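You operate a simulated robot arm through the tools that you are given. There is no shell and no other tool. Be economical: measure what you need, move in short steps, check, and stop when the job is done.

The job below is to be done with a simulated two-armed robot. You get a single attempt, and the scene is never put back.

TASK
Take the plate from the chair side of the packing table and put it on the blue folder. Switch the green rocker switch on. Take the narrow yellow handled basket and leave it on the window side of the packing table. Switch the red rocker switch on. Put the pouch on the upper shelf of the loading cart away in the inside of the grey pouch tray. Take the blue banded beaker on the window side of the packing table and put it away on the upper shelf of the basket shelving. Put the strip holder that says "No 6" from the window side of the packing table on the upper shelf of the loading cart and the strip holder marked "No 7" in the silver steel tray there. Open the soap cover. The order is free. Set down upright: blue banded beaker.

The check looks at the end state, three seconds after you hand in, the way a careful person would. Anything else that was tipped, shoved, dropped, spilled or broken makes it a failure. Lids that push on must go on centred and level and be pressed home; caps that screw on are set level and turned clockwise until they are tight.

THE ROBOT
Two 7-joint arms with fingered hands on one trunk, on a base that drives. Base frame: it is fixed to the floor where the robot stands at the start and does not move with it; the origin is under the middle of the robot, x ahead of it, y to its left, z up; the surface under the hand at the start is at about z = 91. Lengths are in cm, angles in degrees, forces in N, time in s.
The left shoulder is at the start at [2, 20.8, 132.3], the right one opposite. Places, roughly: blue banded beaker (8x7x12 cm) [210, -20, 100]; blue folder (31x24x3 cm) [50, 20, 90]; green rocker switch [40, 60, 80]; inside of the grey pouch tray (31x18 cm) [240, 940, 88]; loading cart up button [180, 160, 120]; narrow yellow handled basket [75, 100, 100]; plate (14x11x3 cm) [80, 0, 90]; pouch [200, 175, 125]; red rocker switch [70, 130, 90]; soap cover [320, -160, 120]; steel tray (30x20x5 cm) [220, 0, 90]; strip holder [200, -50, 100]; upper shelf of the basket shelving [520, 600, 130]; window side of the packing table [190, -10, 90]. Payload 5 kg a hand.
Tool frame (each hand has its own): the origin (TCP) lies between the finger pads and is the grasp point; the fingertips stand 4.8 cm ahead of it; z points along the fingers, y is the line along which they close. Largest opening 16 cm; the body of the gripper starts 5.6 cm behind the TCP. The gripper is a hand of 4 fingers: y runs from the thumb to the fingers, the wrist lies at [-2.6, -14.2, -25.2] in the tool frame.
Orientation is that of the tool frame in the base frame, as [roll, pitch, yaw] about the fixed x, y, z axes, in that order (R = Rz(yaw) Ry(pitch) Rx(roll)). With the fingers straight down and the wrist toward the robot, the tool's x, y and z point along [0, 1, 0], [1, 0, 0] and [0, 0, -1] of the base frame.

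THE INTERFACE
- The arms move only by the tool nudge_tool. It takes "left_targets", "right_targets" or both (then of equal length, played together; a hand with none holds still); each is a list of rows, each a list of 6 numbers: the shift along the tool's x, y, z in cm, then the turn, a rotation vector about the tool's x, y, z in degrees. In form: [[dx, dy, dz, rx, ry, rz], ...]. A call has 1 to 8 rows; each row is the pose to reach, as a shift and turn from the pose commanded when the call began, along the tool's axes at that moment. A row lasts 0.2 s, in which the tool goes at most 5 cm and 8.6 degrees; a call with a longer step from one row to the next is refused whole. Where a pose cannot be reached the arm comes as near as it can. A force on the tool above 40 N (or 10 N above the force at the start of the call, whichever is more), or a blocked arm, ends the call early, and 0.2 s more pass. In this call time passes only in rows, and 0.2 s behind the last. It gives the time, the measured TCP pose, the force on the tool (base axes), the opening and the grip force at its end, in the units of the frame above (readings bear some noise), with the torque about the TCP (base axes, N m) and any sound that the robot's microphone picked up.
- Cameras (640 x 400 px; columns grow to the right, rows downward): "scene" is now at [8.7, 3.8, 150.41]; the picture's right is [0.44, -0.90, 0.00], its down [-0.57, -0.28, -0.77] and it looks along [0.69, 0.34, -0.64] (base axes); focal length 253 px, centre (320, 200). "left" rides on the left gripper at [-8.7, -13.3, -18.9] in its tool frame; the picture's right is [-0.83, -0.26, 0.49], its down [0.51, -0.71, 0.49] and it looks along [0.22, 0.66, 0.72] (tool axes); focal length 238 px, centre (320, 200). "right" rides on the right gripper at [8.7, -13.3, -18.9] in its tool frame; the picture's right is [-0.83, 0.26, -0.49], its down [-0.51, -0.71, 0.49] and it looks along [-0.22, 0.66, 0.72] (tool axes); focal length 238 px, centre (320, 200). There is no depth. A picture from a camera that has moved, and an enlarged one, comes with that camera's place and axes in the base frame and with its lens.
- camera(camera): a new picture of that camera. The clock stands still meanwhile.
- move_column(by): slides the trunk up (or, below 0, down) by that many cm; the arms and the scene camera ride with it, the base frame stays. It gives what a move gives, with no picture.
- drive_base(legs): drives the robot by 1 to 6 legs, each [ahead, left, turn to the left] in cm, cm and degrees, along the robot's own axes; the way and the turn of a leg run together, so that a leg with both is an arc; at most 150 cm and 180 degrees a leg. The arms and the cameras ride along, it lands a little off, and it stops where it bumps. It gives what a move gives.
- move_fingers(index, middle, ring, thumb_bend, thumb_turn, hand): sets how far each is bent, from 0 (flat) to 1 (curled in); at 0.3 the hand is open as for a grip, at 0.7 the pads meet at the TCP. One left out holds its place. A second passes; each finger stops where it meets its share of the squeeze, and holds until it gets a number again. It is the only way to open and close the hand. It gives what a move gives, with no picture; readings hold the bend of each and the force on the fingers (four entries, about 0 where the hand has none), thumb and palm. thumb_turn goes from beside the hand (0) to across from the fingers (1), as for a grip.
- aim_head(pan, tilt): turns the head with the scene camera to pan (to the left, within 86 degrees either way) and tilt (down, from -29 to 69), counted from straight ahead of the robot. It gives what a move gives.
- zoom(camera, box): a new picture of the part [left, top, right, bottom] of that camera's present view, enlarged. The clock stands still meanwhile.
- job_done(): hands the job in; it is judged then, once.

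Go step by step. Nothing tells you exact positions but the pictures and the camera data: compare them with the known pose of the tool, close in by small moves and look again before you grip or let go. The budget is 217 turns and 220 pictures, counting those below and the enlarged ones. Unless the task says otherwise, let go and move clear before handing in.

The tools are called after "Emit:" as a command line: name --argument value ..., lists and objects as JSON in quotes. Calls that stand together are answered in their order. nudge_tool: Moves the arms, as the interface text tells. Its arguments: {"type":"object","properties":{"left_targets":{"type":"array","items":{"type":"array","items":{"type":"number"}}},"right_targets":{"type":"array","items":{"type":"array","items":{"type":"number"}}}},"required":[]} The other tools are called the same way: move_column (by) slides the trunk up or down; move_fingers (index, middle, ring, thumb_bend, thumb_turn, hand) moves the fingers one by one; drive_base (legs) drives the base; aim_head (pan, tilt) turns the head that bears the scene camera; camera (camera) takes a picture; zoom (camera, box) takes an enlarged picture of a part of a camera's view; job_done () hands the job in.

At the start:

```text
time: 0.0
left_tool_pos: [38.88, 55.84, 122.28]
left_tool_rot: [179.9, 0.0, 90.0]
left_force: [0.6, 0.4, 0.6]
left_torque: [-0.02, 0.02, 0.0]
left_gripper_width: 15.95
left_grasp_force: 0.0
left_shape: jaw
left_bend: [0.3, 0.3, 0.3, 0.3, 0.98]
left_finger forces: [0.0, 0.1, 0.0, 0.0, 0.0, 0.1]
right_tool_pos: [69.03, 4.52, 119.88]
right_tool_rot: [180.0, 0.0, 90.0]
right_force: [0.4, 1.4, 0.1]
right_torque: [0.04, 0.0, -0.02]
right_gripper_width: 15.95
right_grasp_force: 0.1
right_shape: jaw
right_bend: [0.3, 0.3, 0.3, 0.3, 0.98]
right_finger forces: [0.1, 0.1, 0.0, 0.0, 0.1, 0.1]
trunk travel left (down, up): [-32.5, 36.5]
robot x, y, heading: [0.0, 0.11, -0.2]
head pan, tilt: [26.2, 39.5]
```

scene: 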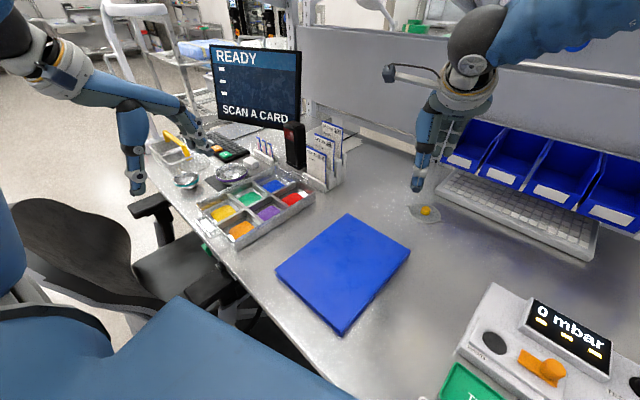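
right: 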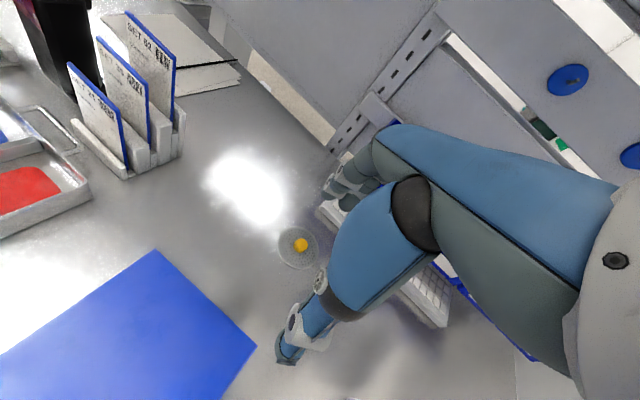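
left: 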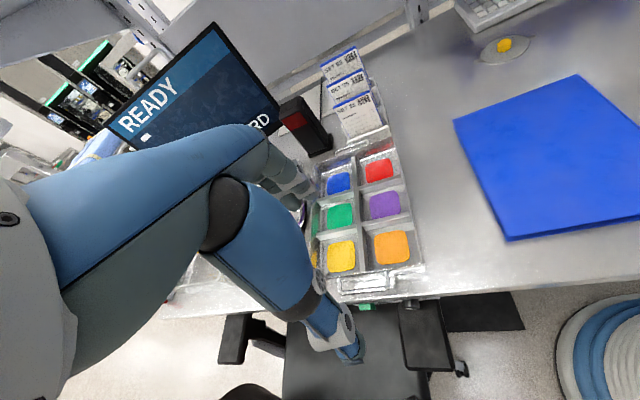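

I see the packing table in front with the blue folder and a clear dish with a yellow item near [83, 0, 91], which is probably the plate. I'll look closer at it and around the scene before moving.

Emit:
zoom --camera "scene" --box '[370, 150, 490, 240]'

Emit:
zoom --camera "scene" --box '[120, 80, 360, 260]'

Emit:
aim_head --pan 50 --tilt 30

Emit:
camera --camera "scene"

Emit:
aim_head --pan -20 --tilt 30

Emit:
camera --camera "scene"

```text
4.44 times, centred on (430, 195) of scene
camera zoom: at [8.7, 3.8, 150.41], right [0.44, -0.9, 0.0], down [-0.57, -0.28, -0.77], along [0.69, 0.34, -0.64], focal length 1125 px, centre (-169, 222)
```

zoom: 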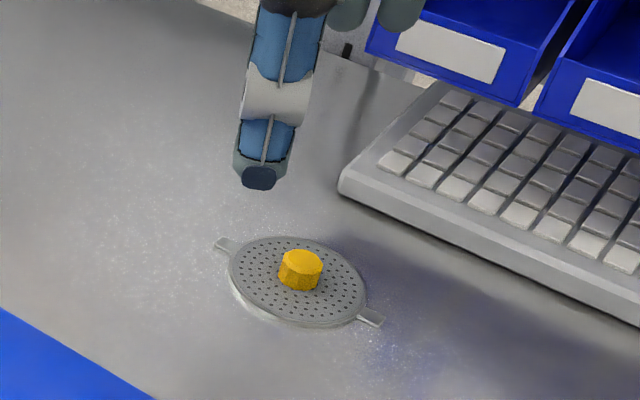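

```text
2.22 times, centred on (240, 170) of scene
camera zoom: at [8.7, 3.8, 150.41], right [0.44, -0.9, 0.0], down [-0.57, -0.28, -0.77], along [0.69, 0.34, -0.64], focal length 563 px, centre (498, 267)
```

zoom: 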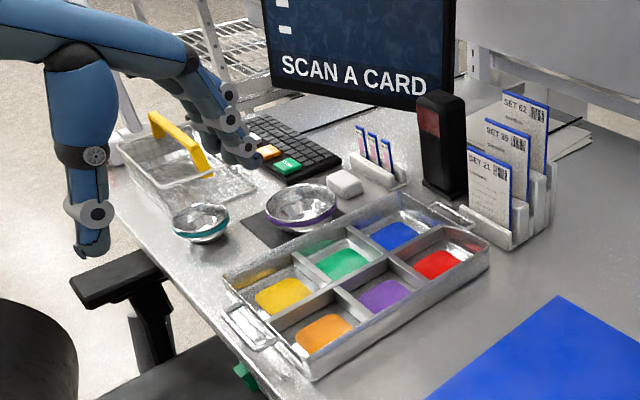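

```text
time: 0.9
left_tool_pos: [38.76, 55.59, 122.27]
left_tool_rot: [-179.9, -0.1, 90.0]
left_force: [0.6, 0.3, 1.2]
left_torque: [0.03, 0.0, -0.01]
left_gripper_width: 15.97
left_grasp_force: 0.0
left_shape: jaw
left_bend: [0.3, 0.3, 0.3, 0.3, 0.98]
left_finger forces: [0.1, 0.0, 0.1, 0.1, 0.0, 0.0]
right_tool_pos: [69.06, 4.57, 119.84]
right_tool_rot: [-180.0, 0.0, 90.1]
right_force: [0.2, 0.7, -0.3]
right_torque: [-0.04, -0.01, 0.03]
right_gripper_width: 15.94
right_grasp_force: 0.1
right_shape: jaw
right_bend: [0.3, 0.3, 0.3, 0.3, 0.98]
right_finger forces: [0.0, 0.0, 0.0, 0.0, 0.1, 0.0]
trunk travel left (down, up): [-32.5, 36.5]
robot x, y, heading: [-0.09, 0.1, -0.1]
head pan, tilt: [50.0, 30.0]
```

```text
214 pictures are left
camera scene: at [6.86, 6.96, 151.87], right [0.77, -0.64, 0.0], down [-0.32, -0.38, -0.87], along [0.56, 0.66, -0.5], focal length 253 px, centre (320, 200)
```

scene: 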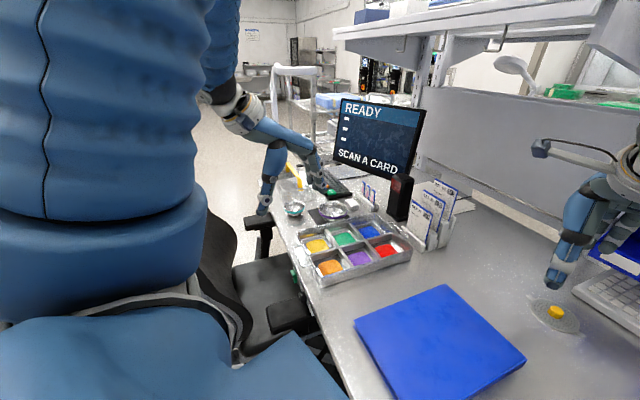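

```text
time: 2.3
left_tool_pos: [38.84, 55.73, 122.37]
left_tool_rot: [180.0, 0.0, 90.0]
left_force: [0.1, 0.7, -0.6]
left_torque: [0.01, 0.0, 0.03]
left_gripper_width: 15.99
left_grasp_force: 0.0
left_shape: jaw
left_bend: [0.3, 0.3, 0.3, 0.3, 0.98]
left_finger forces: [0.0, 0.0, 0.0, 0.0, 0.0, 0.1]
right_tool_pos: [69.08, 4.49, 119.92]
right_tool_rot: [179.9, 0.0, 90.0]
right_force: [-1.1, 0.4, -0.1]
right_torque: [0.05, -0.01, -0.03]
right_gripper_width: 15.98
right_grasp_force: 0.0
right_shape: jaw
right_bend: [0.3, 0.3, 0.3, 0.3, 0.98]
right_finger forces: [0.0, 0.0, 0.0, 0.1, 0.0, 0.1]
trunk travel left (down, up): [-32.5, 36.5]
robot x, y, heading: [0.08, 0.46, 0.1]
head pan, tilt: [-20.0, 30.0]
```

```text
213 pictures are left
camera scene: at [9.54, -3.04, 151.87], right [-0.34, -0.94, 0.0], down [-0.47, 0.17, -0.87], along [0.81, -0.3, -0.5], focal length 253 px, centre (320, 200)
```

scene: 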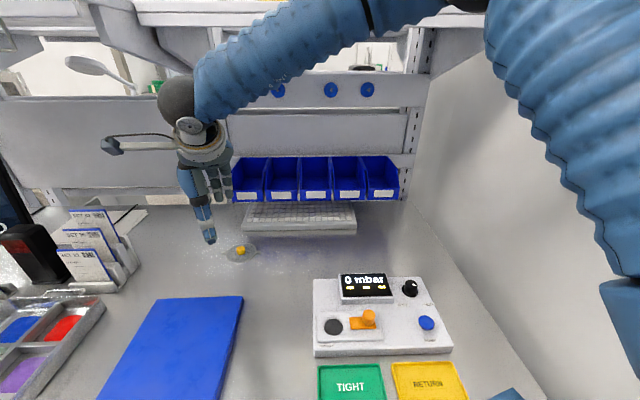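

The plate is perforated with a yellow knob at about [82, -0.3, 93]. I'll half-close the right hand and bring it above the knob.

Emit:
move_fingers --hand "right" --index 0.5 --middle 0.5 --ring 0.5 --thumb_bend 0.5 --thumb_turn 1

Emit:
nudge_tool --right_targets '[[-1.6, 4, 2, 0, 0, 0], [-3.2, 8, 5, 0, 0, 0], [-4.8, 12.8, 8, 0, 0, 0], [-4.8, 12.8, 12, 0, 0, 0], [-4.8, 12.8, 14.5, 0, 0, 0]]'

Emit:
camera --camera "right"

Emit:
aim_head --pan -2 --tilt 35

Emit:
camera --camera "scene"

```text
time: 3.3
left_tool_pos: [38.84, 55.71, 122.24]
left_tool_rot: [179.9, 0.0, 90.0]
left_force: [-0.4, 0.3, 0.5]
left_torque: [-0.01, 0.0, 0.0]
left_gripper_width: 15.97
left_grasp_force: 0.0
left_shape: jaw
left_bend: [0.3, 0.3, 0.3, 0.3, 0.98]
left_finger forces: [0.1, 0.0, 0.0, 0.0, 0.1, 0.1]
right_tool_pos: [69.03, 4.51, 119.78]
right_tool_rot: [180.0, 0.1, 90.0]
right_force: [0.0, 0.4, 0.3]
right_torque: [-0.03, 0.01, 0.0]
right_gripper_width: 9.15
right_grasp_force: 0.1
right_shape: fingers
right_bend: [0.5, 0.5, 0.5, 0.5, 1.0]
right_finger forces: [0.1, 0.1, 0.0, 0.1, 0.0, 0.0]
trunk travel left (down, up): [-32.5, 36.5]
robot x, y, heading: [-0.23, 0.16, -0.0]
head pan, tilt: [-20.0, 30.0]
```

```text
refused: row 2 steps farther than a row can; nothing moved
```

```text
212 pictures are left
camera right: at [55.69, 13.25, 138.69], right [0.26, -0.83, 0.49], down [-0.71, -0.51, -0.49], along [0.66, -0.22, -0.72], focal length 238 px, centre (320, 200)
```

right: 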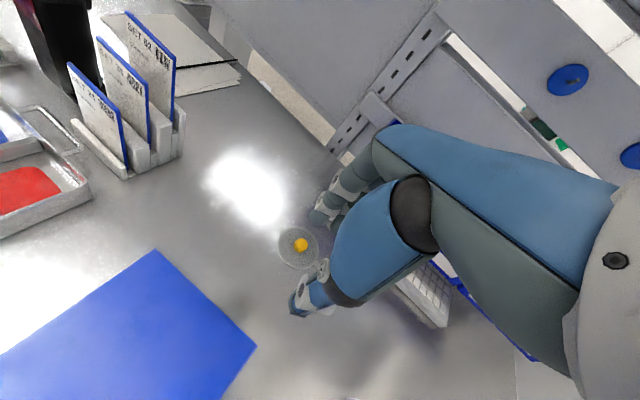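

```text
time: 4.1
left_tool_pos: [38.74, 55.72, 122.37]
left_tool_rot: [180.0, 0.0, 90.0]
left_force: [-0.5, 0.1, 0.1]
left_torque: [0.02, 0.0, 0.01]
left_gripper_width: 15.95
left_grasp_force: 0.2
left_shape: jaw
left_bend: [0.3, 0.3, 0.3, 0.3, 0.98]
left_finger forces: [0.0, 0.0, 0.0, 0.0, 0.0, 0.0]
right_tool_pos: [69.03, 4.49, 119.89]
right_tool_rot: [-180.0, 0.1, 90.1]
right_force: [-0.7, 0.4, 0.3]
right_torque: [-0.03, 0.0, 0.0]
right_gripper_width: 9.15
right_grasp_force: 0.0
right_shape: fingers
right_bend: [0.5, 0.5, 0.5, 0.5, 1.0]
right_finger forces: [0.1, 0.0, 0.0, 0.1, 0.1, 0.1]
trunk travel left (down, up): [-32.5, 36.5]
robot x, y, heading: [0.11, -0.27, -0.1]
head pan, tilt: [-2.0, 35.0]
```

```text
211 pictures are left
camera scene: at [9.84, -0.27, 151.1], right [-0.04, -1.0, 0.0], down [-0.57, 0.02, -0.82], along [0.82, -0.03, -0.57], focal length 253 px, centre (320, 200)
```

scene: 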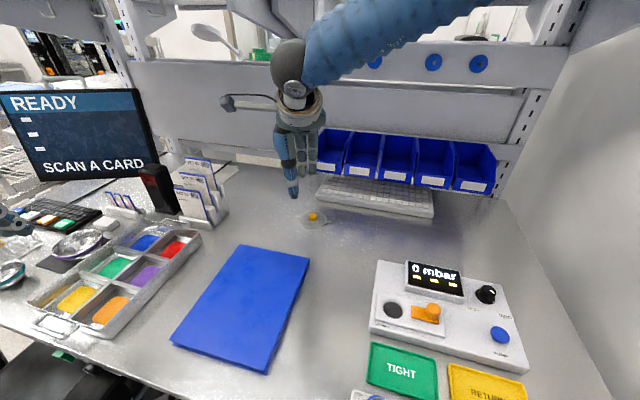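

The hand is partly closed now; the knob looks to be at about [82, -0.4, 93]. I'll move above it in smaller steps.

Emit:
nudge_tool --right_targets '[[-1.2, 3, 3, 0, 0, 0], [-2.4, 6, 6, 0, 0, 0], [-3.6, 9, 9, 0, 0, 0], [-4.8, 11, 12, 0, 0, 0], [-4.8, 13, 14.5, 0, 0, 0]]'

Emit:
camera --camera "right"

Emit:
zoom --camera "scene" --box '[240, 120, 400, 240]'

```text
time: 5.3
left_tool_pos: [38.93, 55.84, 122.18]
left_tool_rot: [-179.9, 0.1, 90.1]
left_force: [1.0, 0.4, -0.9]
left_torque: [-0.04, 0.07, -0.01]
left_gripper_width: 15.95
left_grasp_force: 0.0
left_shape: jaw
left_bend: [0.3, 0.3, 0.3, 0.3, 0.98]
left_finger forces: [0.0, 0.0, 0.1, 0.0, 0.1, 0.0]
right_tool_pos: [82.06, -0.26, 105.31]
right_tool_rot: [-179.9, 0.1, 90.0]
right_force: [1.0, 0.7, 0.2]
right_torque: [-0.05, 0.14, 0.01]
right_gripper_width: 9.11
right_grasp_force: 0.1
right_shape: fingers
right_bend: [0.5, 0.5, 0.5, 0.5, 1.0]
right_finger forces: [0.1, 0.0, 0.0, 0.1, 0.0, 0.1]
trunk travel left (down, up): [-32.5, 36.5]
robot x, y, heading: [0.14, 0.32, -0.0]
head pan, tilt: [-2.0, 35.0]
```

```text
210 pictures are left
camera right: at [68.77, 8.44, 124.1], right [0.26, -0.83, 0.49], down [-0.71, -0.51, -0.49], along [0.66, -0.22, -0.72], focal length 238 px, centre (320, 200)
```

right: 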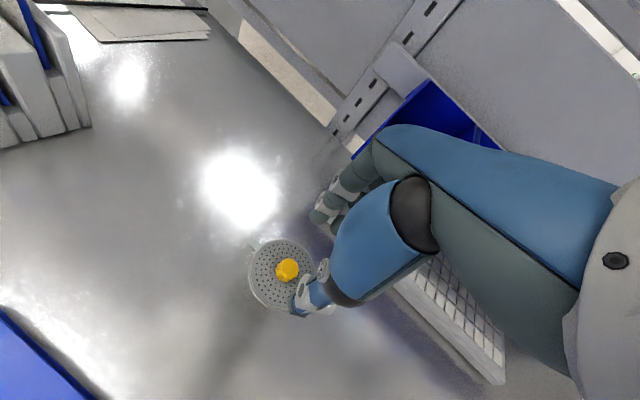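

```text
3.33 times, centred on (320, 180) of scene
camera zoom: at [9.97, -0.19, 151.08], right [-0.04, -1.0, 0.0], down [-0.57, 0.02, -0.82], along [0.82, -0.03, -0.57], focal length 844 px, centre (320, 267)
```

zoom: 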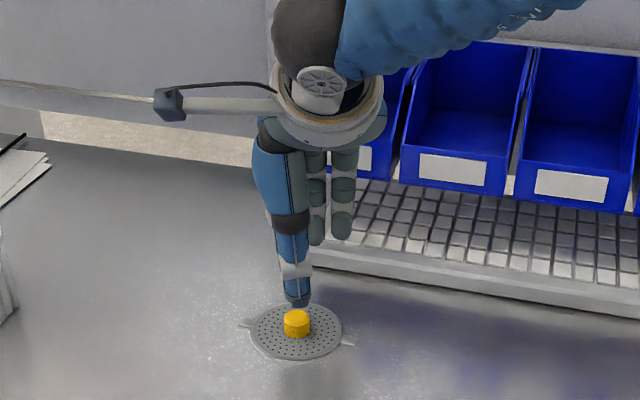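

The knob is right below the fingers. I lower to tip height just above the plate and close index, middle and thumb on the knob.

Emit:
nudge_tool --right_targets '[[0, 0.1, 3.5, 0, 0, 0], [0, 0.2, 7.0, 0, 0, 0]]'

Emit:
camera --camera "right"

Emit:
zoom --camera "scene" --box '[260, 160, 380, 250]'

```text
time: 5.9
left_tool_pos: [38.82, 55.66, 122.3]
left_tool_rot: [-179.9, 0.0, 90.0]
left_force: [1.0, 0.5, 0.1]
left_torque: [-0.02, 0.06, 0.01]
left_gripper_width: 15.95
left_grasp_force: 0.0
left_shape: jaw
left_bend: [0.3, 0.3, 0.3, 0.3, 0.98]
left_finger forces: [0.0, 0.0, 0.0, 0.0, 0.0, 0.1]
right_tool_pos: [82.32, -0.34, 98.31]
right_tool_rot: [179.9, 0.0, 90.0]
right_force: [0.9, 0.3, 1.9]
right_torque: [-0.04, 0.16, -0.03]
right_gripper_width: 9.13
right_grasp_force: 0.1
right_shape: fingers
right_bend: [0.5, 0.5, 0.5, 0.5, 1.0]
right_finger forces: [0.0, 0.0, 0.0, 0.1, 0.1, 0.0]
trunk travel left (down, up): [-32.5, 36.5]
robot x, y, heading: [0.11, -0.23, 0.0]
head pan, tilt: [-2.0, 35.0]
```

```text
208 pictures are left
camera right: at [68.94, 8.41, 117.19], right [0.26, -0.83, 0.49], down [-0.71, -0.51, -0.49], along [0.66, -0.22, -0.72], focal length 238 px, centre (320, 200)
```

right: 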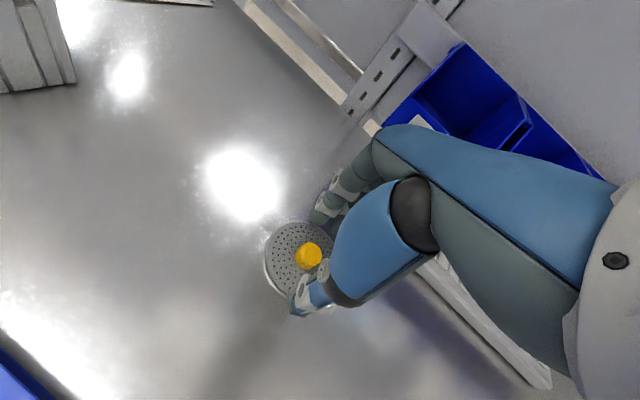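

```text
4.44 times, centred on (320, 205) of scene
camera zoom: at [9.9, -0.27, 151.09], right [-0.04, -1.0, 0.0], down [-0.57, 0.02, -0.82], along [0.82, -0.03, -0.57], focal length 1125 px, centre (320, 178)
```

zoom: 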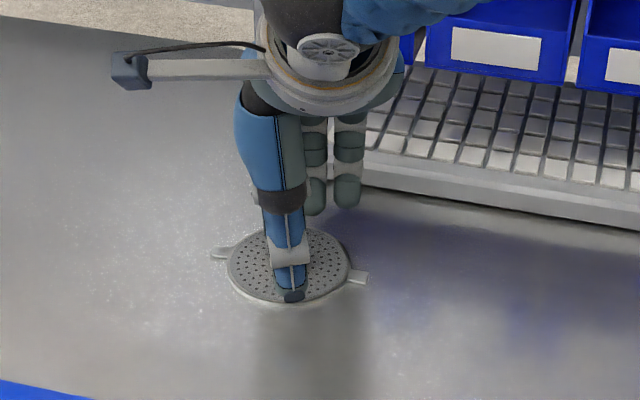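

The knob sits between thumb and fingers. I close on it.

Emit:
move_fingers --hand "right" --index 0.72 --middle 0.72 --ring 0.55 --thumb_bend 0.72

Emit:
camera --camera "right"

Emit:
zoom --camera "scene" --box '[260, 160, 380, 250]'

```text
time: 6.9
left_tool_pos: [38.87, 55.68, 122.47]
left_tool_rot: [180.0, 0.0, 90.0]
left_force: [0.2, -0.1, -0.4]
left_torque: [-0.01, -0.02, 0.01]
left_gripper_width: 15.99
left_grasp_force: 0.1
left_shape: jaw
left_bend: [0.3, 0.3, 0.3, 0.3, 0.98]
left_finger forces: [0.0, 0.1, 0.0, 0.0, 0.0, 0.0]
right_tool_pos: [82.15, -0.2, 98.34]
right_tool_rot: [179.9, 0.0, 90.1]
right_force: [-0.2, 0.9, -0.2]
right_torque: [0.02, -0.02, 0.02]
right_gripper_width: 0.71
right_grasp_force: 0.0
right_shape: fingers
right_bend: [0.72, 0.72, 0.55, 0.71, 1.0]
right_finger forces: [0.1, 0.0, 0.0, 0.0, 0.0, 0.0]
trunk travel left (down, up): [-32.5, 36.5]
robot x, y, heading: [0.15, -0.17, -0.0]
head pan, tilt: [-2.0, 35.0]
```

```text
206 pictures are left
camera right: at [68.82, 8.43, 117.16], right [0.26, -0.83, 0.49], down [-0.71, -0.51, -0.49], along [0.66, -0.22, -0.72], focal length 238 px, centre (320, 200)
```

right: 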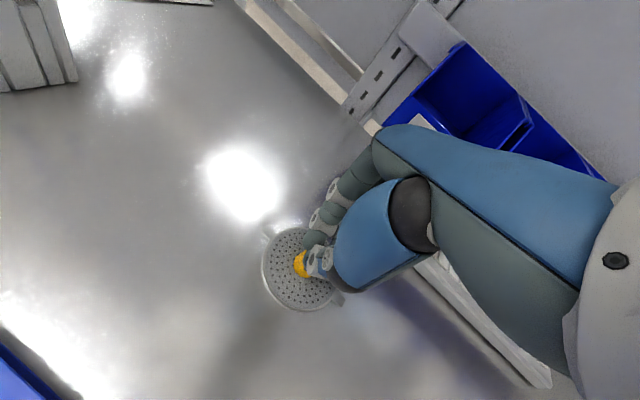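

```text
4.44 times, centred on (320, 205) of scene
camera zoom: at [9.84, -0.27, 151.09], right [-0.03, -1.0, 0.0], down [-0.57, 0.02, -0.82], along [0.82, -0.03, -0.57], focal length 1125 px, centre (320, 178)
```

zoom: 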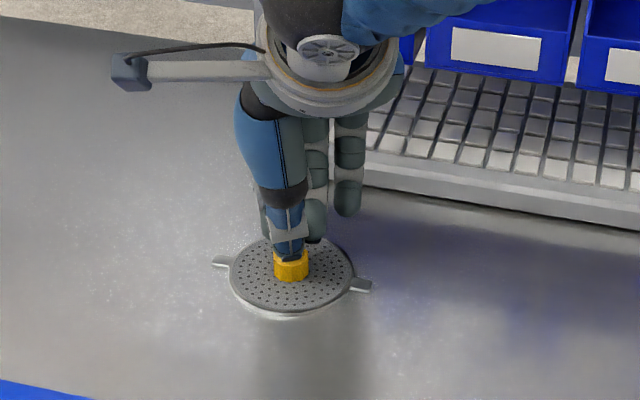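

The fingers closed just above the knob since the tips rise when curling. I'll lift slightly, open to about 5 cm, and go lower.

Emit:
nudge_tool --right_targets '[[0, 0, -2, 0, 0, 0]]'

Emit:
move_fingers --hand "right" --index 0.6 --middle 0.6 --ring 0.5 --thumb_bend 0.6

Emit:
nudge_tool --right_targets '[[0, 0.1, 1, 0, 0, 0], [0, 0.2, 2.5, 0, 0, 0]]'

Emit:
camera --camera "right"

Emit:
zoom --camera "scene" --box '[260, 160, 380, 250]'

```text
time: 7.3
left_tool_pos: [38.72, 55.66, 122.36]
left_tool_rot: [-180.0, 0.0, 90.0]
left_force: [-1.0, 0.1, 0.0]
left_torque: [-0.02, -0.06, -0.01]
left_gripper_width: 15.97
left_grasp_force: 0.0
left_shape: jaw
left_bend: [0.3, 0.3, 0.3, 0.3, 0.98]
left_finger forces: [0.0, 0.0, 0.1, 0.1, 0.0, 0.0]
right_tool_pos: [82.08, -0.22, 100.53]
right_tool_rot: [180.0, 0.0, 90.1]
right_force: [-1.5, 0.2, -0.7]
right_torque: [0.01, -0.16, -0.04]
right_gripper_width: 0.7
right_grasp_force: 0.0
right_shape: fingers
right_bend: [0.72, 0.72, 0.55, 0.71, 1.0]
right_finger forces: [0.1, 0.0, 0.1, 0.0, 0.0, 0.1]
trunk travel left (down, up): [-32.5, 36.5]
robot x, y, heading: [-0.39, 0.19, -0.0]
head pan, tilt: [-2.0, 35.0]
```

```text
time: 8.3
left_tool_pos: [38.78, 55.69, 122.36]
left_tool_rot: [-180.0, 0.1, 90.0]
left_force: [0.6, 0.7, 1.1]
left_torque: [0.01, 0.0, 0.0]
left_gripper_width: 15.96
left_grasp_force: 0.1
left_shape: jaw
left_bend: [0.3, 0.3, 0.3, 0.3, 0.98]
left_finger forces: [0.1, 0.0, 0.1, 0.0, 0.1, 0.0]
right_tool_pos: [82.24, -0.31, 100.35]
right_tool_rot: [-179.9, 0.0, 90.1]
right_force: [-0.1, 0.1, 0.5]
right_torque: [0.04, 0.02, -0.02]
right_gripper_width: 5.08
right_grasp_force: 0.0
right_shape: fingers
right_bend: [0.6, 0.6, 0.5, 0.6, 1.0]
right_finger forces: [0.2, 0.1, 0.1, 0.1, 0.0, 0.0]
trunk travel left (down, up): [-32.5, 36.5]
robot x, y, heading: [-0.16, -0.18, 0.2]
head pan, tilt: [-2.0, 35.0]
```

```text
time: 8.9
left_tool_pos: [38.78, 55.72, 122.3]
left_tool_rot: [-180.0, 0.0, 90.0]
left_force: [0.9, 0.4, 0.5]
left_torque: [0.02, 0.02, -0.05]
left_gripper_width: 15.96
left_grasp_force: 0.0
left_shape: jaw
left_bend: [0.3, 0.3, 0.3, 0.3, 0.98]
left_finger forces: [0.0, 0.0, 0.0, 0.0, 0.0, 0.0]
right_tool_pos: [82.54, -0.24, 97.98]
right_tool_rot: [-179.9, -0.1, 90.0]
right_force: [0.2, -0.2, 0.3]
right_torque: [-0.03, 0.04, 0.02]
right_gripper_width: 5.05
right_grasp_force: 0.0
right_shape: fingers
right_bend: [0.6, 0.6, 0.5, 0.6, 1.0]
right_finger forces: [0.1, 0.0, 0.1, 0.0, 0.0, 0.1]
trunk travel left (down, up): [-32.5, 36.5]
robot x, y, heading: [-0.03, 0.16, 0.0]
head pan, tilt: [-2.0, 35.0]
```

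```text
204 pictures are left
camera right: at [69.11, 8.41, 116.69], right [0.26, -0.83, 0.49], down [-0.71, -0.51, -0.49], along [0.66, -0.22, -0.72], focal length 238 px, centre (320, 200)
```

right: 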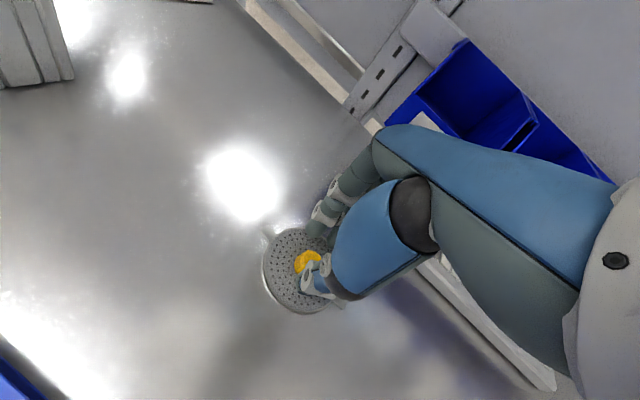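

```text
4.44 times, centred on (320, 205) of scene
camera zoom: at [9.89, -0.25, 151.09], right [-0.03, -1.0, 0.0], down [-0.57, 0.02, -0.82], along [0.82, -0.03, -0.57], focal length 1125 px, centre (320, 178)
```

zoom: 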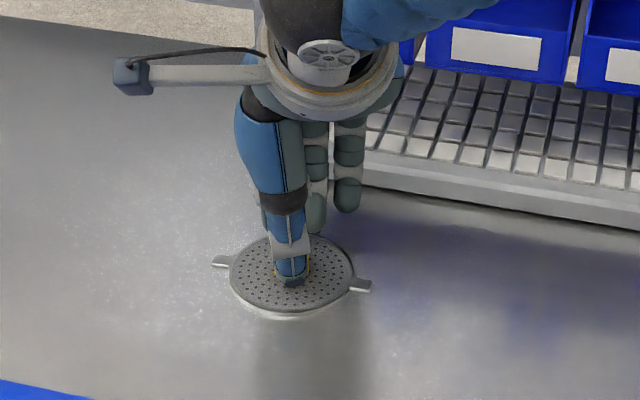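

Tips straddle the knob. I lower a bit more, watching force, then close.

Emit:
nudge_tool --right_targets '[[0, 0, 0.8, 0, 0, 0], [0, 0, 1.5, 0, 0, 0], [0, 0, 2.0, 0, 0, 0]]'

Emit:
move_fingers --hand "right" --index 0.75 --middle 0.75 --thumb_bend 0.75

Emit:
zoom --camera "scene" --box '[260, 160, 380, 250]'

```text
time: 9.9
left_tool_pos: [38.9, 55.7, 122.33]
left_tool_rot: [-180.0, 0.1, 89.9]
left_force: [2.1, -0.1, 0.1]
left_torque: [-0.01, 0.11, -0.04]
left_gripper_width: 15.98
left_grasp_force: 0.0
left_shape: jaw
left_bend: [0.3, 0.3, 0.3, 0.3, 0.98]
left_finger forces: [0.1, 0.0, 0.0, 0.0, 0.1, 0.0]
right_tool_pos: [82.79, -0.18, 96.76]
right_tool_rot: [179.2, -0.2, 89.9]
right_force: [-4.0, -1.0, 18.2]
right_torque: [-0.02, 0.85, 0.1]
right_gripper_width: 5.42
right_grasp_force: 10.0
right_shape: fingers
right_bend: [0.6, 0.6, 0.5, 0.59, 1.0]
right_finger forces: [1.3, 2.3, 0.0, 0.1, 15.8, 0.0]
trunk travel left (down, up): [-32.5, 36.5]
robot x, y, heading: [0.07, 0.05, -0.1]
head pan, tilt: [-2.0, 35.0]
stopped in row 3 (right hand): the force on the tool passed its limit at 42 N (the readings are from after the stop); the commanded pose is now the measured one
```

```text
time: 10.9
left_tool_pos: [38.69, 55.74, 122.27]
left_tool_rot: [-180.0, 0.0, 90.0]
left_force: [0.8, 0.8, -0.2]
left_torque: [0.0, -0.03, -0.01]
left_gripper_width: 15.97
left_grasp_force: 0.1
left_shape: jaw
left_bend: [0.3, 0.3, 0.3, 0.3, 0.98]
left_finger forces: [0.0, 0.0, 0.0, 0.0, 0.0, 0.0]
right_tool_pos: [82.64, -0.35, 96.58]
right_tool_rot: [179.4, -0.2, 90.0]
right_force: [-2.2, -1.8, 19.7]
right_torque: [0.11, 1.07, 0.1]
right_gripper_width: 3.26
right_grasp_force: 36.5
right_shape: fingers
right_bend: [0.65, 0.71, 0.5, 0.66, 1.0]
right_finger forces: [12.7, 11.5, 0.0, 0.0, 48.4, 0.0]
trunk travel left (down, up): [-32.5, 36.5]
robot x, y, heading: [0.08, 0.36, -0.1]
head pan, tilt: [-2.0, 35.0]
```

```text
4.44 times, centred on (320, 205) of scene
camera zoom: at [9.65, -0.29, 151.11], right [-0.04, -1.0, 0.0], down [-0.57, 0.02, -0.82], along [0.82, -0.03, -0.57], focal length 1125 px, centre (320, 178)
```

zoom: 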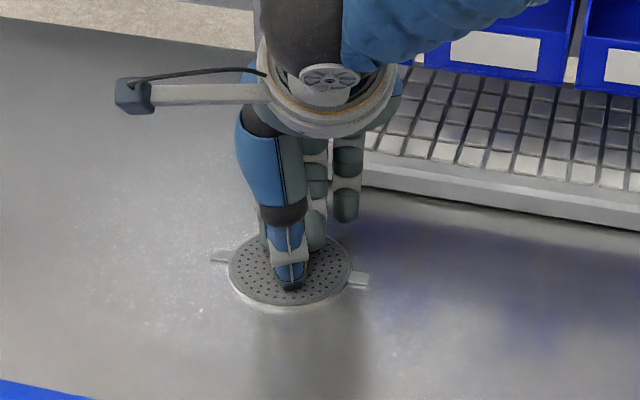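

It grips the knob (3.3 cm width). I lift it slowly.

Emit:
nudge_tool --right_targets '[[0, 0, -2, 0, 0, 0], [0, 0, -5, 0, 0, 0], [0, 0, -9, 0, 0, 0], [0, 0, -12, 0, 0, 0]]'

Emit:
camera --camera "right"

Emit:
camera --camera "scene"

```text
time: 11.9
left_tool_pos: [38.8, 55.7, 122.42]
left_tool_rot: [179.9, 0.0, 90.0]
left_force: [-1.4, 0.0, 0.5]
left_torque: [0.02, -0.05, 0.02]
left_gripper_width: 15.96
left_grasp_force: 0.1
left_shape: jaw
left_bend: [0.3, 0.3, 0.3, 0.3, 0.98]
left_finger forces: [0.1, 0.1, 0.1, 0.1, 0.1, 0.0]
right_tool_pos: [82.51, -0.4, 108.47]
right_tool_rot: [179.5, -0.2, 89.9]
right_force: [-0.3, -0.2, -1.2]
right_torque: [0.02, -0.11, -0.04]
right_gripper_width: 3.26
right_grasp_force: 25.6
right_shape: fingers
right_bend: [0.65, 0.71, 0.5, 0.66, 1.0]
right_finger forces: [14.0, 11.6, 0.0, 0.1, 26.1, 0.0]
trunk travel left (down, up): [-32.5, 36.5]
robot x, y, heading: [0.28, -0.35, -0.1]
head pan, tilt: [-2.0, 35.0]
```

```text
201 pictures are left
camera right: at [69.12, 8.43, 127.19], right [0.25, -0.84, 0.49], down [-0.71, -0.5, -0.5], along [0.66, -0.22, -0.72], focal length 238 px, centre (320, 200)
```

right: 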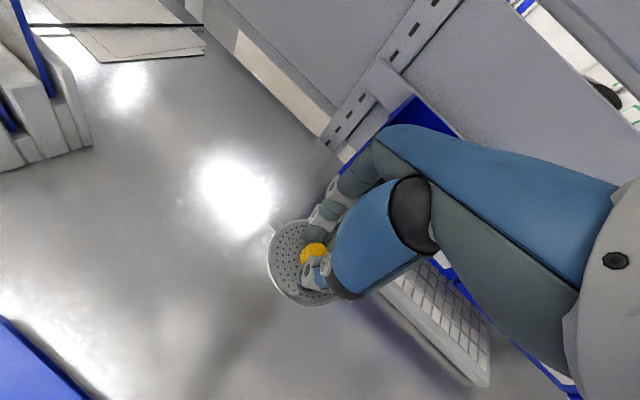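

```text
200 pictures are left
camera scene: at [9.75, -0.29, 151.1], right [-0.04, -1.0, 0.0], down [-0.57, 0.02, -0.82], along [0.82, -0.03, -0.57], focal length 253 px, centre (320, 200)
```

scene: 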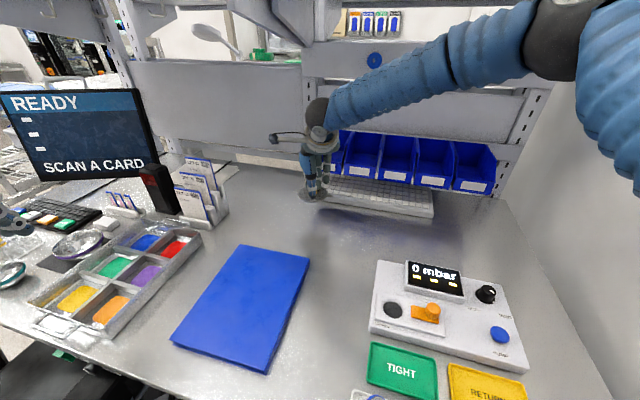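

The plate is held. The folder's centre is near [50.5, 16.4], top about z=94; I carry the plate over it.

Emit:
nudge_tool --right_targets '[[2, -4, -1, 0, 0, 0], [4, -8, -1, 0, 0, 0], [6, -12, -1, 0, 0, 0], [8, -16, -1, 0, 0, 0], [10, -20, -1, 0, 0, 0], [12, -23, -1, 0, 0, 0], [13.5, -26, -1, 0, 0, 0], [15, -29, -1, 0, 0, 0]]'

Emit:
camera --camera "right"

Emit:
aim_head --pan 15 --tilt 45

Emit:
camera --camera "scene"

```text
time: 13.7
left_tool_pos: [38.59, 55.71, 122.27]
left_tool_rot: [-180.0, 0.1, 90.0]
left_force: [-0.3, -0.3, -0.3]
left_torque: [-0.08, -0.08, 0.0]
left_gripper_width: 15.95
left_grasp_force: 0.1
left_shape: jaw
left_bend: [0.3, 0.3, 0.3, 0.3, 0.98]
left_finger forces: [0.1, 0.1, 0.0, 0.1, 0.0, 0.1]
right_tool_pos: [53.51, 14.76, 109.28]
right_tool_rot: [179.5, -0.2, 89.9]
right_force: [-0.7, -0.2, -0.5]
right_torque: [-0.03, -0.03, -0.03]
right_gripper_width: 3.25
right_grasp_force: 25.6
right_shape: fingers
right_bend: [0.65, 0.71, 0.5, 0.66, 1.0]
right_finger forces: [14.2, 11.6, 0.0, 0.0, 25.5, 0.1]
trunk travel left (down, up): [-32.5, 36.5]
robot x, y, heading: [0.17, 0.19, 0.1]
head pan, tilt: [-2.0, 35.0]
```

```text
199 pictures are left
camera right: at [40.05, 23.54, 128.0], right [0.25, -0.84, 0.49], down [-0.71, -0.5, -0.5], along [0.66, -0.22, -0.72], focal length 238 px, centre (320, 200)
```

right: 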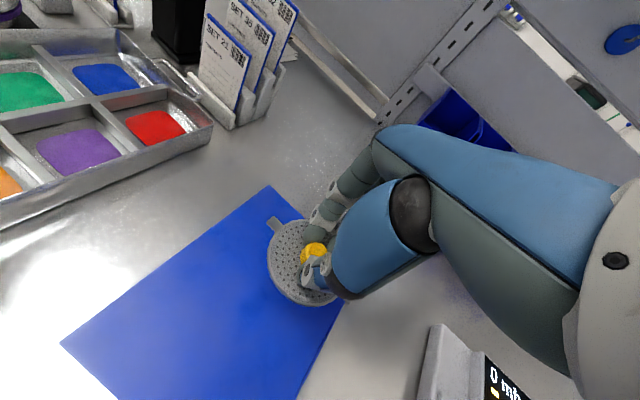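

```text
time: 14.5
left_tool_pos: [38.82, 55.65, 122.25]
left_tool_rot: [-180.0, -0.1, 90.0]
left_force: [1.0, -0.2, -0.2]
left_torque: [0.02, 0.01, 0.01]
left_gripper_width: 15.96
left_grasp_force: 0.0
left_shape: jaw
left_bend: [0.3, 0.3, 0.3, 0.3, 0.98]
left_finger forces: [0.1, 0.1, 0.0, 0.0, 0.1, 0.1]
right_tool_pos: [53.68, 14.69, 109.29]
right_tool_rot: [179.6, -0.1, 89.9]
right_force: [0.3, -1.0, -0.7]
right_torque: [0.02, -0.01, -0.01]
right_gripper_width: 3.27
right_grasp_force: 25.9
right_shape: fingers
right_bend: [0.65, 0.71, 0.5, 0.66, 1.0]
right_finger forces: [14.1, 11.6, 0.0, 0.0, 25.5, 0.0]
trunk travel left (down, up): [-32.5, 36.5]
robot x, y, heading: [-0.01, -0.44, -0.1]
head pan, tilt: [15.0, 45.0]
```

```text
198 pictures are left
camera scene: at [8.88, 2.14, 149.62], right [0.26, -0.97, 0.0], down [-0.68, -0.18, -0.71], along [0.68, 0.18, -0.71], focal length 253 px, centre (320, 200)
```

scene: 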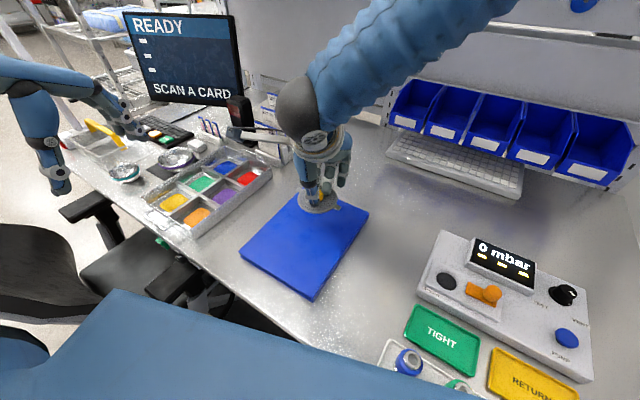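

The plate is over the folder. I lower it until light contact.

Emit:
nudge_tool --right_targets '[[0, -1, 3, 0, 0, 0], [0, -2, 6, 0, 0, 0], [0, -2, 7.5, 0, 0, 0], [0, -2, 8.5, 0, 0, 0], [0, -2, 9.3, 0, 0, 0]]'

Emit:
camera --camera "right"

Emit:
zoom --camera "scene" --box '[220, 130, 400, 310]'

```text
time: 15.7
left_tool_pos: [38.87, 55.58, 122.28]
left_tool_rot: [-179.9, 0.0, 90.0]
left_force: [0.0, 0.4, 0.5]
left_torque: [0.01, 0.05, -0.02]
left_gripper_width: 15.95
left_grasp_force: 0.0
left_shape: jaw
left_bend: [0.3, 0.3, 0.3, 0.3, 0.98]
left_finger forces: [0.0, 0.0, 0.1, 0.0, 0.1, 0.0]
right_tool_pos: [51.65, 14.73, 99.99]
right_tool_rot: [179.6, -0.1, 89.9]
right_force: [0.2, -0.2, -0.1]
right_torque: [-0.04, 0.04, -0.01]
right_gripper_width: 3.24
right_grasp_force: 25.4
right_shape: fingers
right_bend: [0.65, 0.71, 0.5, 0.66, 1.0]
right_finger forces: [14.1, 11.8, 0.0, 0.0, 25.3, 0.0]
trunk travel left (down, up): [-32.5, 36.5]
robot x, y, heading: [0.24, -0.26, -0.0]
head pan, tilt: [15.0, 45.0]
```

```text
197 pictures are left
camera right: at [38.2, 23.44, 118.72], right [0.25, -0.84, 0.49], down [-0.71, -0.5, -0.5], along [0.66, -0.22, -0.72], focal length 238 px, centre (320, 200)
```

right: 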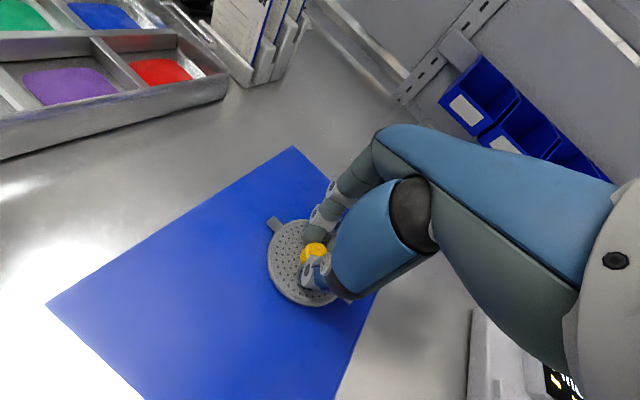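

```text
2.22 times, centred on (310, 220) of scene
camera zoom: at [8.91, 2.15, 149.61], right [0.26, -0.97, 0.0], down [-0.68, -0.18, -0.71], along [0.68, 0.18, -0.71], focal length 563 px, centre (342, 156)
```

zoom: 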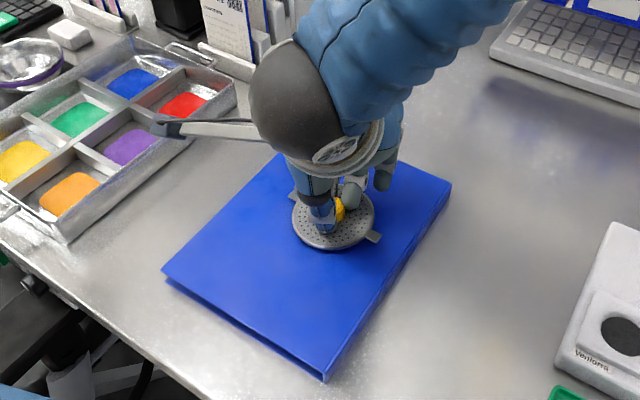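

Almost on the folder. I continue down in small steps until contact.

Emit:
nudge_tool --right_targets '[[1, -1, 0.4, 0, 0, 0], [1.2, -1.5, 0.8, 0, 0, 0], [1.2, -1.5, 1.2, 0, 0, 0], [1.2, -1.5, 1.5, 0, 0, 0]]'

Emit:
zoom --camera "scene" --box '[250, 140, 400, 250]'

```text
time: 16.6
left_tool_pos: [38.66, 55.61, 122.33]
left_tool_rot: [-179.9, 0.1, 89.9]
left_force: [1.4, 0.4, -0.5]
left_torque: [-0.02, 0.05, 0.0]
left_gripper_width: 15.96
left_grasp_force: 0.1
left_shape: jaw
left_bend: [0.3, 0.3, 0.3, 0.3, 0.98]
left_finger forces: [0.0, 0.0, 0.0, 0.0, 0.0, 0.0]
right_tool_pos: [50.4, 16.13, 99.24]
right_tool_rot: [179.2, -0.6, 89.8]
right_force: [-4.0, -1.6, 22.2]
right_torque: [0.15, 1.29, 0.13]
right_gripper_width: 3.28
right_grasp_force: 38.5
right_shape: fingers
right_bend: [0.64, 0.72, 0.5, 0.67, 1.0]
right_finger forces: [12.1, 12.4, 0.1, 0.0, 52.4, 0.0]
trunk travel left (down, up): [-32.5, 36.5]
robot x, y, heading: [-0.24, 0.32, -0.1]
head pan, tilt: [15.0, 45.0]
stopped in row 4 (right hand): the force on the tool passed its limit at 45 N (the readings are from after the stop); the commanded pose is now the measured one
```

```text
3.64 times, centred on (325, 195) of scene
camera zoom: at [8.81, 2.13, 149.63], right [0.26, -0.97, 0.0], down [-0.68, -0.18, -0.71], along [0.68, 0.18, -0.71], focal length 921 px, centre (302, 218)
```

zoom: 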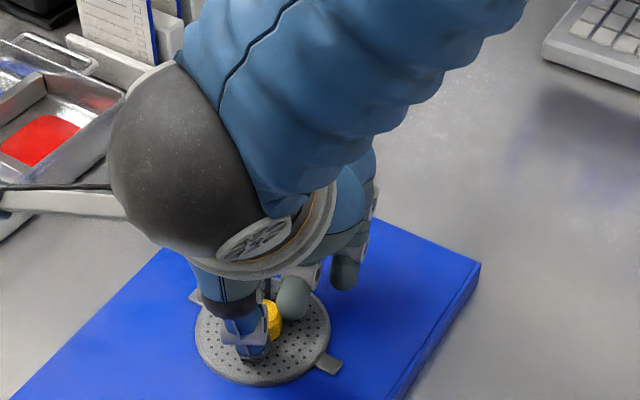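

Contact made. I relieve the pressure, open, and lift clear.

Emit:
nudge_tool --right_targets '[[0, 0, -0.5, 0, 0, 0]]'

Emit:
move_fingers --hand "right" --index 0.55 --middle 0.55 --ring 0.45 --thumb_bend 0.55

Emit:
nudge_tool --right_targets '[[0, 0, -2, 0, 0, 0], [0, 0, -5, 0, 0, 0], [0, 0, -10, 0, 0, 0], [0, 0, -15, 0, 0, 0]]'

Emit:
aim_head --pan 30 --tilt 45

Emit:
camera --camera "scene"

Emit:
camera --camera "left"

```text
time: 17.0
left_tool_pos: [38.94, 55.66, 122.38]
left_tool_rot: [-180.0, 0.0, 90.0]
left_force: [0.4, 1.0, 0.3]
left_torque: [-0.02, 0.03, 0.0]
left_gripper_width: 15.96
left_grasp_force: 0.1
left_shape: jaw
left_bend: [0.3, 0.3, 0.3, 0.3, 0.98]
left_finger forces: [0.0, 0.1, 0.0, 0.1, 0.0, 0.1]
right_tool_pos: [50.34, 16.03, 99.61]
right_tool_rot: [179.3, -0.3, 89.8]
right_force: [-1.3, -0.1, -0.9]
right_torque: [-0.05, -0.01, -0.02]
right_gripper_width: 3.25
right_grasp_force: 26.9
right_shape: fingers
right_bend: [0.64, 0.72, 0.5, 0.67, 1.0]
right_finger forces: [14.4, 13.2, 0.1, 0.1, 26.9, 0.0]
trunk travel left (down, up): [-32.5, 36.5]
robot x, y, heading: [-0.12, -0.19, 0.1]
head pan, tilt: [15.0, 45.0]
```

```text
time: 18.0
left_tool_pos: [38.79, 55.65, 122.32]
left_tool_rot: [-180.0, 0.1, 90.1]
left_force: [-0.5, -0.2, -0.8]
left_torque: [0.0, 0.01, 0.03]
left_gripper_width: 15.96
left_grasp_force: 0.0
left_shape: jaw
left_bend: [0.3, 0.3, 0.3, 0.3, 0.98]
left_finger forces: [0.0, 0.0, 0.0, 0.0, 0.0, 0.0]
right_tool_pos: [50.42, 16.16, 99.54]
right_tool_rot: [179.3, -0.3, 89.8]
right_force: [-0.9, 0.1, 0.0]
right_torque: [-0.03, 0.0, 0.0]
right_gripper_width: 7.05
right_grasp_force: 0.1
right_shape: fingers
right_bend: [0.55, 0.55, 0.45, 0.55, 1.0]
right_finger forces: [0.1, 0.1, 0.0, 0.0, 0.1, 0.1]
trunk travel left (down, up): [-32.5, 36.5]
robot x, y, heading: [0.17, -0.11, -0.0]
head pan, tilt: [15.0, 45.0]
```

```text
time: 19.0
left_tool_pos: [38.89, 55.59, 122.41]
left_tool_rot: [-180.0, 0.0, 90.1]
left_force: [-0.4, 0.2, 0.1]
left_torque: [0.04, -0.04, -0.02]
left_gripper_width: 15.94
left_grasp_force: 0.1
left_shape: jaw
left_bend: [0.3, 0.3, 0.3, 0.3, 0.98]
left_finger forces: [0.1, 0.1, 0.1, 0.1, 0.1, 0.1]
right_tool_pos: [50.02, 15.89, 114.4]
right_tool_rot: [179.3, -0.4, 89.8]
right_force: [-0.6, -0.9, -0.1]
right_torque: [0.08, -0.11, 0.0]
right_gripper_width: 7.04
right_grasp_force: 0.0
right_shape: fingers
right_bend: [0.55, 0.55, 0.45, 0.55, 1.0]
right_finger forces: [0.1, 0.0, 0.0, 0.0, 0.0, 0.1]
trunk travel left (down, up): [-32.5, 36.5]
robot x, y, heading: [0.01, 0.02, -0.2]
head pan, tilt: [15.0, 45.0]
```

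```text
time: 19.7
left_tool_pos: [38.83, 55.71, 122.3]
left_tool_rot: [180.0, -0.1, 90.0]
left_force: [-0.4, 0.0, -0.4]
left_torque: [-0.01, -0.03, 0.0]
left_gripper_width: 15.96
left_grasp_force: 0.2
left_shape: jaw
left_bend: [0.3, 0.3, 0.3, 0.3, 0.98]
left_finger forces: [0.1, 0.1, 0.0, 0.0, 0.0, 0.1]
right_tool_pos: [50.19, 15.9, 114.42]
right_tool_rot: [179.2, -0.4, 89.7]
right_force: [0.1, -0.7, 0.5]
right_torque: [0.0, 0.02, 0.0]
right_gripper_width: 7.04
right_grasp_force: 0.0
right_shape: fingers
right_bend: [0.55, 0.55, 0.45, 0.55, 1.0]
right_finger forces: [0.0, 0.0, 0.0, 0.0, 0.0, 0.0]
trunk travel left (down, up): [-32.5, 36.5]
robot x, y, heading: [-0.35, -0.12, 0.1]
head pan, tilt: [30.0, 45.0]
```

```text
194 pictures are left
camera scene: at [8.07, 4.1, 149.61], right [0.5, -0.87, 0.0], down [-0.61, -0.35, -0.71], along [0.61, 0.35, -0.71], focal length 253 px, centre (320, 200)
```

scene: 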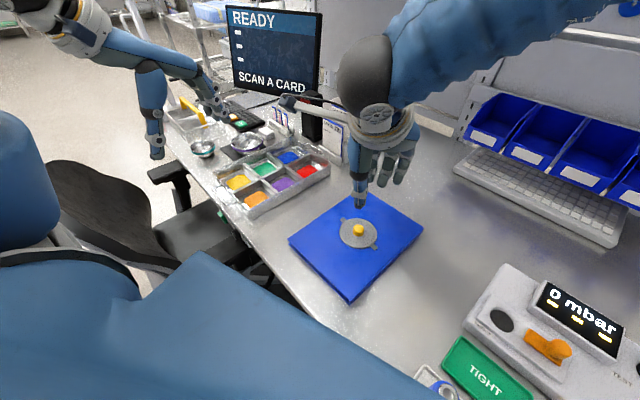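

```text
193 pictures are left
camera left: at [25.5, 46.92, 141.22], right [-0.26, -0.83, -0.49], down [-0.71, 0.51, -0.49], along [0.66, 0.22, -0.72], focal length 238 px, centre (320, 200)
```

left: 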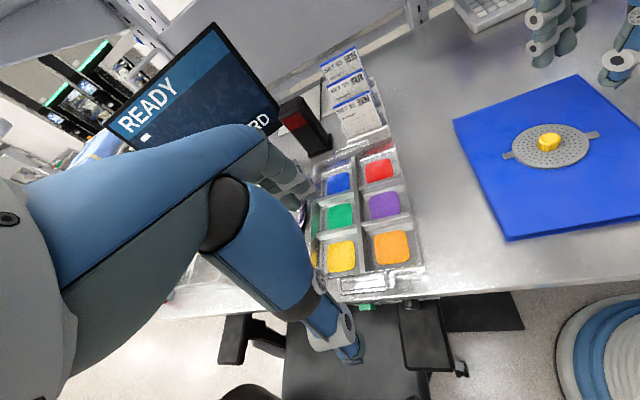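

The plate sits on the folder. Next is the green rocker at the table's front edge near [41, 62, 84]; I zoom in.

Emit:
zoom --camera "left" --box '[320, 270, 440, 345]'

Emit:
aim_head --pan 60 --tilt 45

Emit:
camera --camera "scene"

Emit:
zoom --camera "scene" --box '[280, 130, 400, 230]'

```text
5.33 times, centred on (380, 308) of left
camera zoom: at [25.5, 46.92, 141.22], right [-0.26, -0.83, -0.49], down [-0.71, 0.51, -0.49], along [0.66, 0.22, -0.72], focal length 1271 px, centre (0, -373)
```

zoom: 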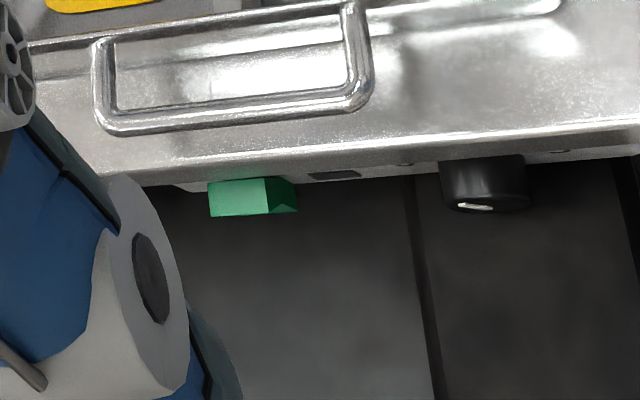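

```text
time: 20.7
left_tool_pos: [38.8, 55.66, 122.29]
left_tool_rot: [-180.0, 0.0, 90.0]
left_force: [-0.6, -0.3, 0.1]
left_torque: [-0.02, 0.0, -0.03]
left_gripper_width: 15.95
left_grasp_force: 0.1
left_shape: jaw
left_bend: [0.3, 0.3, 0.3, 0.3, 0.98]
left_finger forces: [0.0, 0.1, 0.0, 0.1, 0.0, 0.1]
right_tool_pos: [50.28, 15.96, 114.48]
right_tool_rot: [179.2, -0.5, 89.9]
right_force: [-0.2, 0.2, 0.2]
right_torque: [0.0, 0.02, 0.04]
right_gripper_width: 7.05
right_grasp_force: 0.0
right_shape: fingers
right_bend: [0.55, 0.55, 0.45, 0.55, 1.0]
right_finger forces: [0.0, 0.0, 0.0, 0.1, 0.0, 0.1]
trunk travel left (down, up): [-32.5, 36.5]
robot x, y, heading: [0.3, 0.06, -0.0]
head pan, tilt: [60.0, 45.0]
```

```text
191 pictures are left
camera scene: at [5.1, 7.08, 149.61], right [0.87, -0.5, 0.0], down [-0.35, -0.61, -0.71], along [0.35, 0.61, -0.71], focal length 253 px, centre (320, 200)
```

scene: 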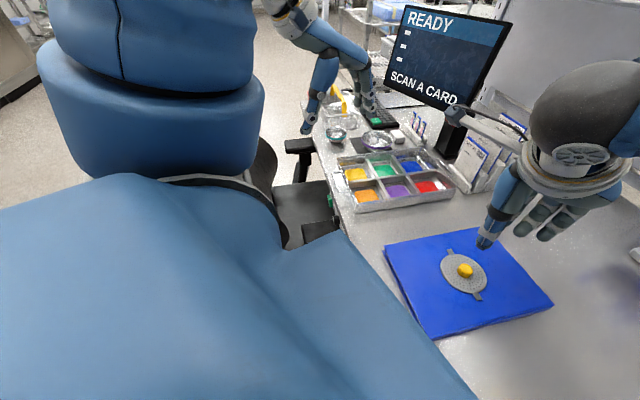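

```text
4.00 times, centred on (340, 180) of scene
camera zoom: at [5.1, 7.08, 149.61], right [0.87, -0.5, 0.0], down [-0.35, -0.61, -0.71], along [0.35, 0.61, -0.71], focal length 1013 px, centre (240, 280)
```

zoom: 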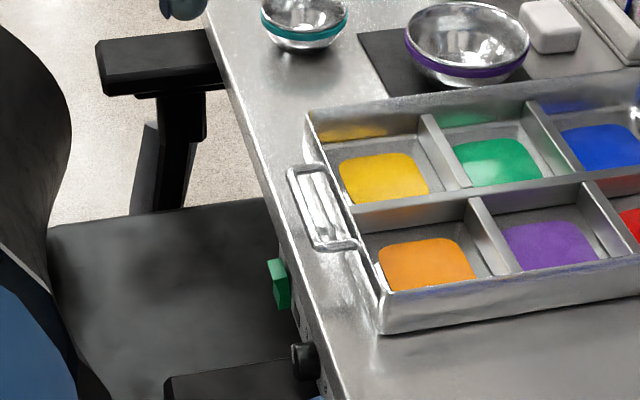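

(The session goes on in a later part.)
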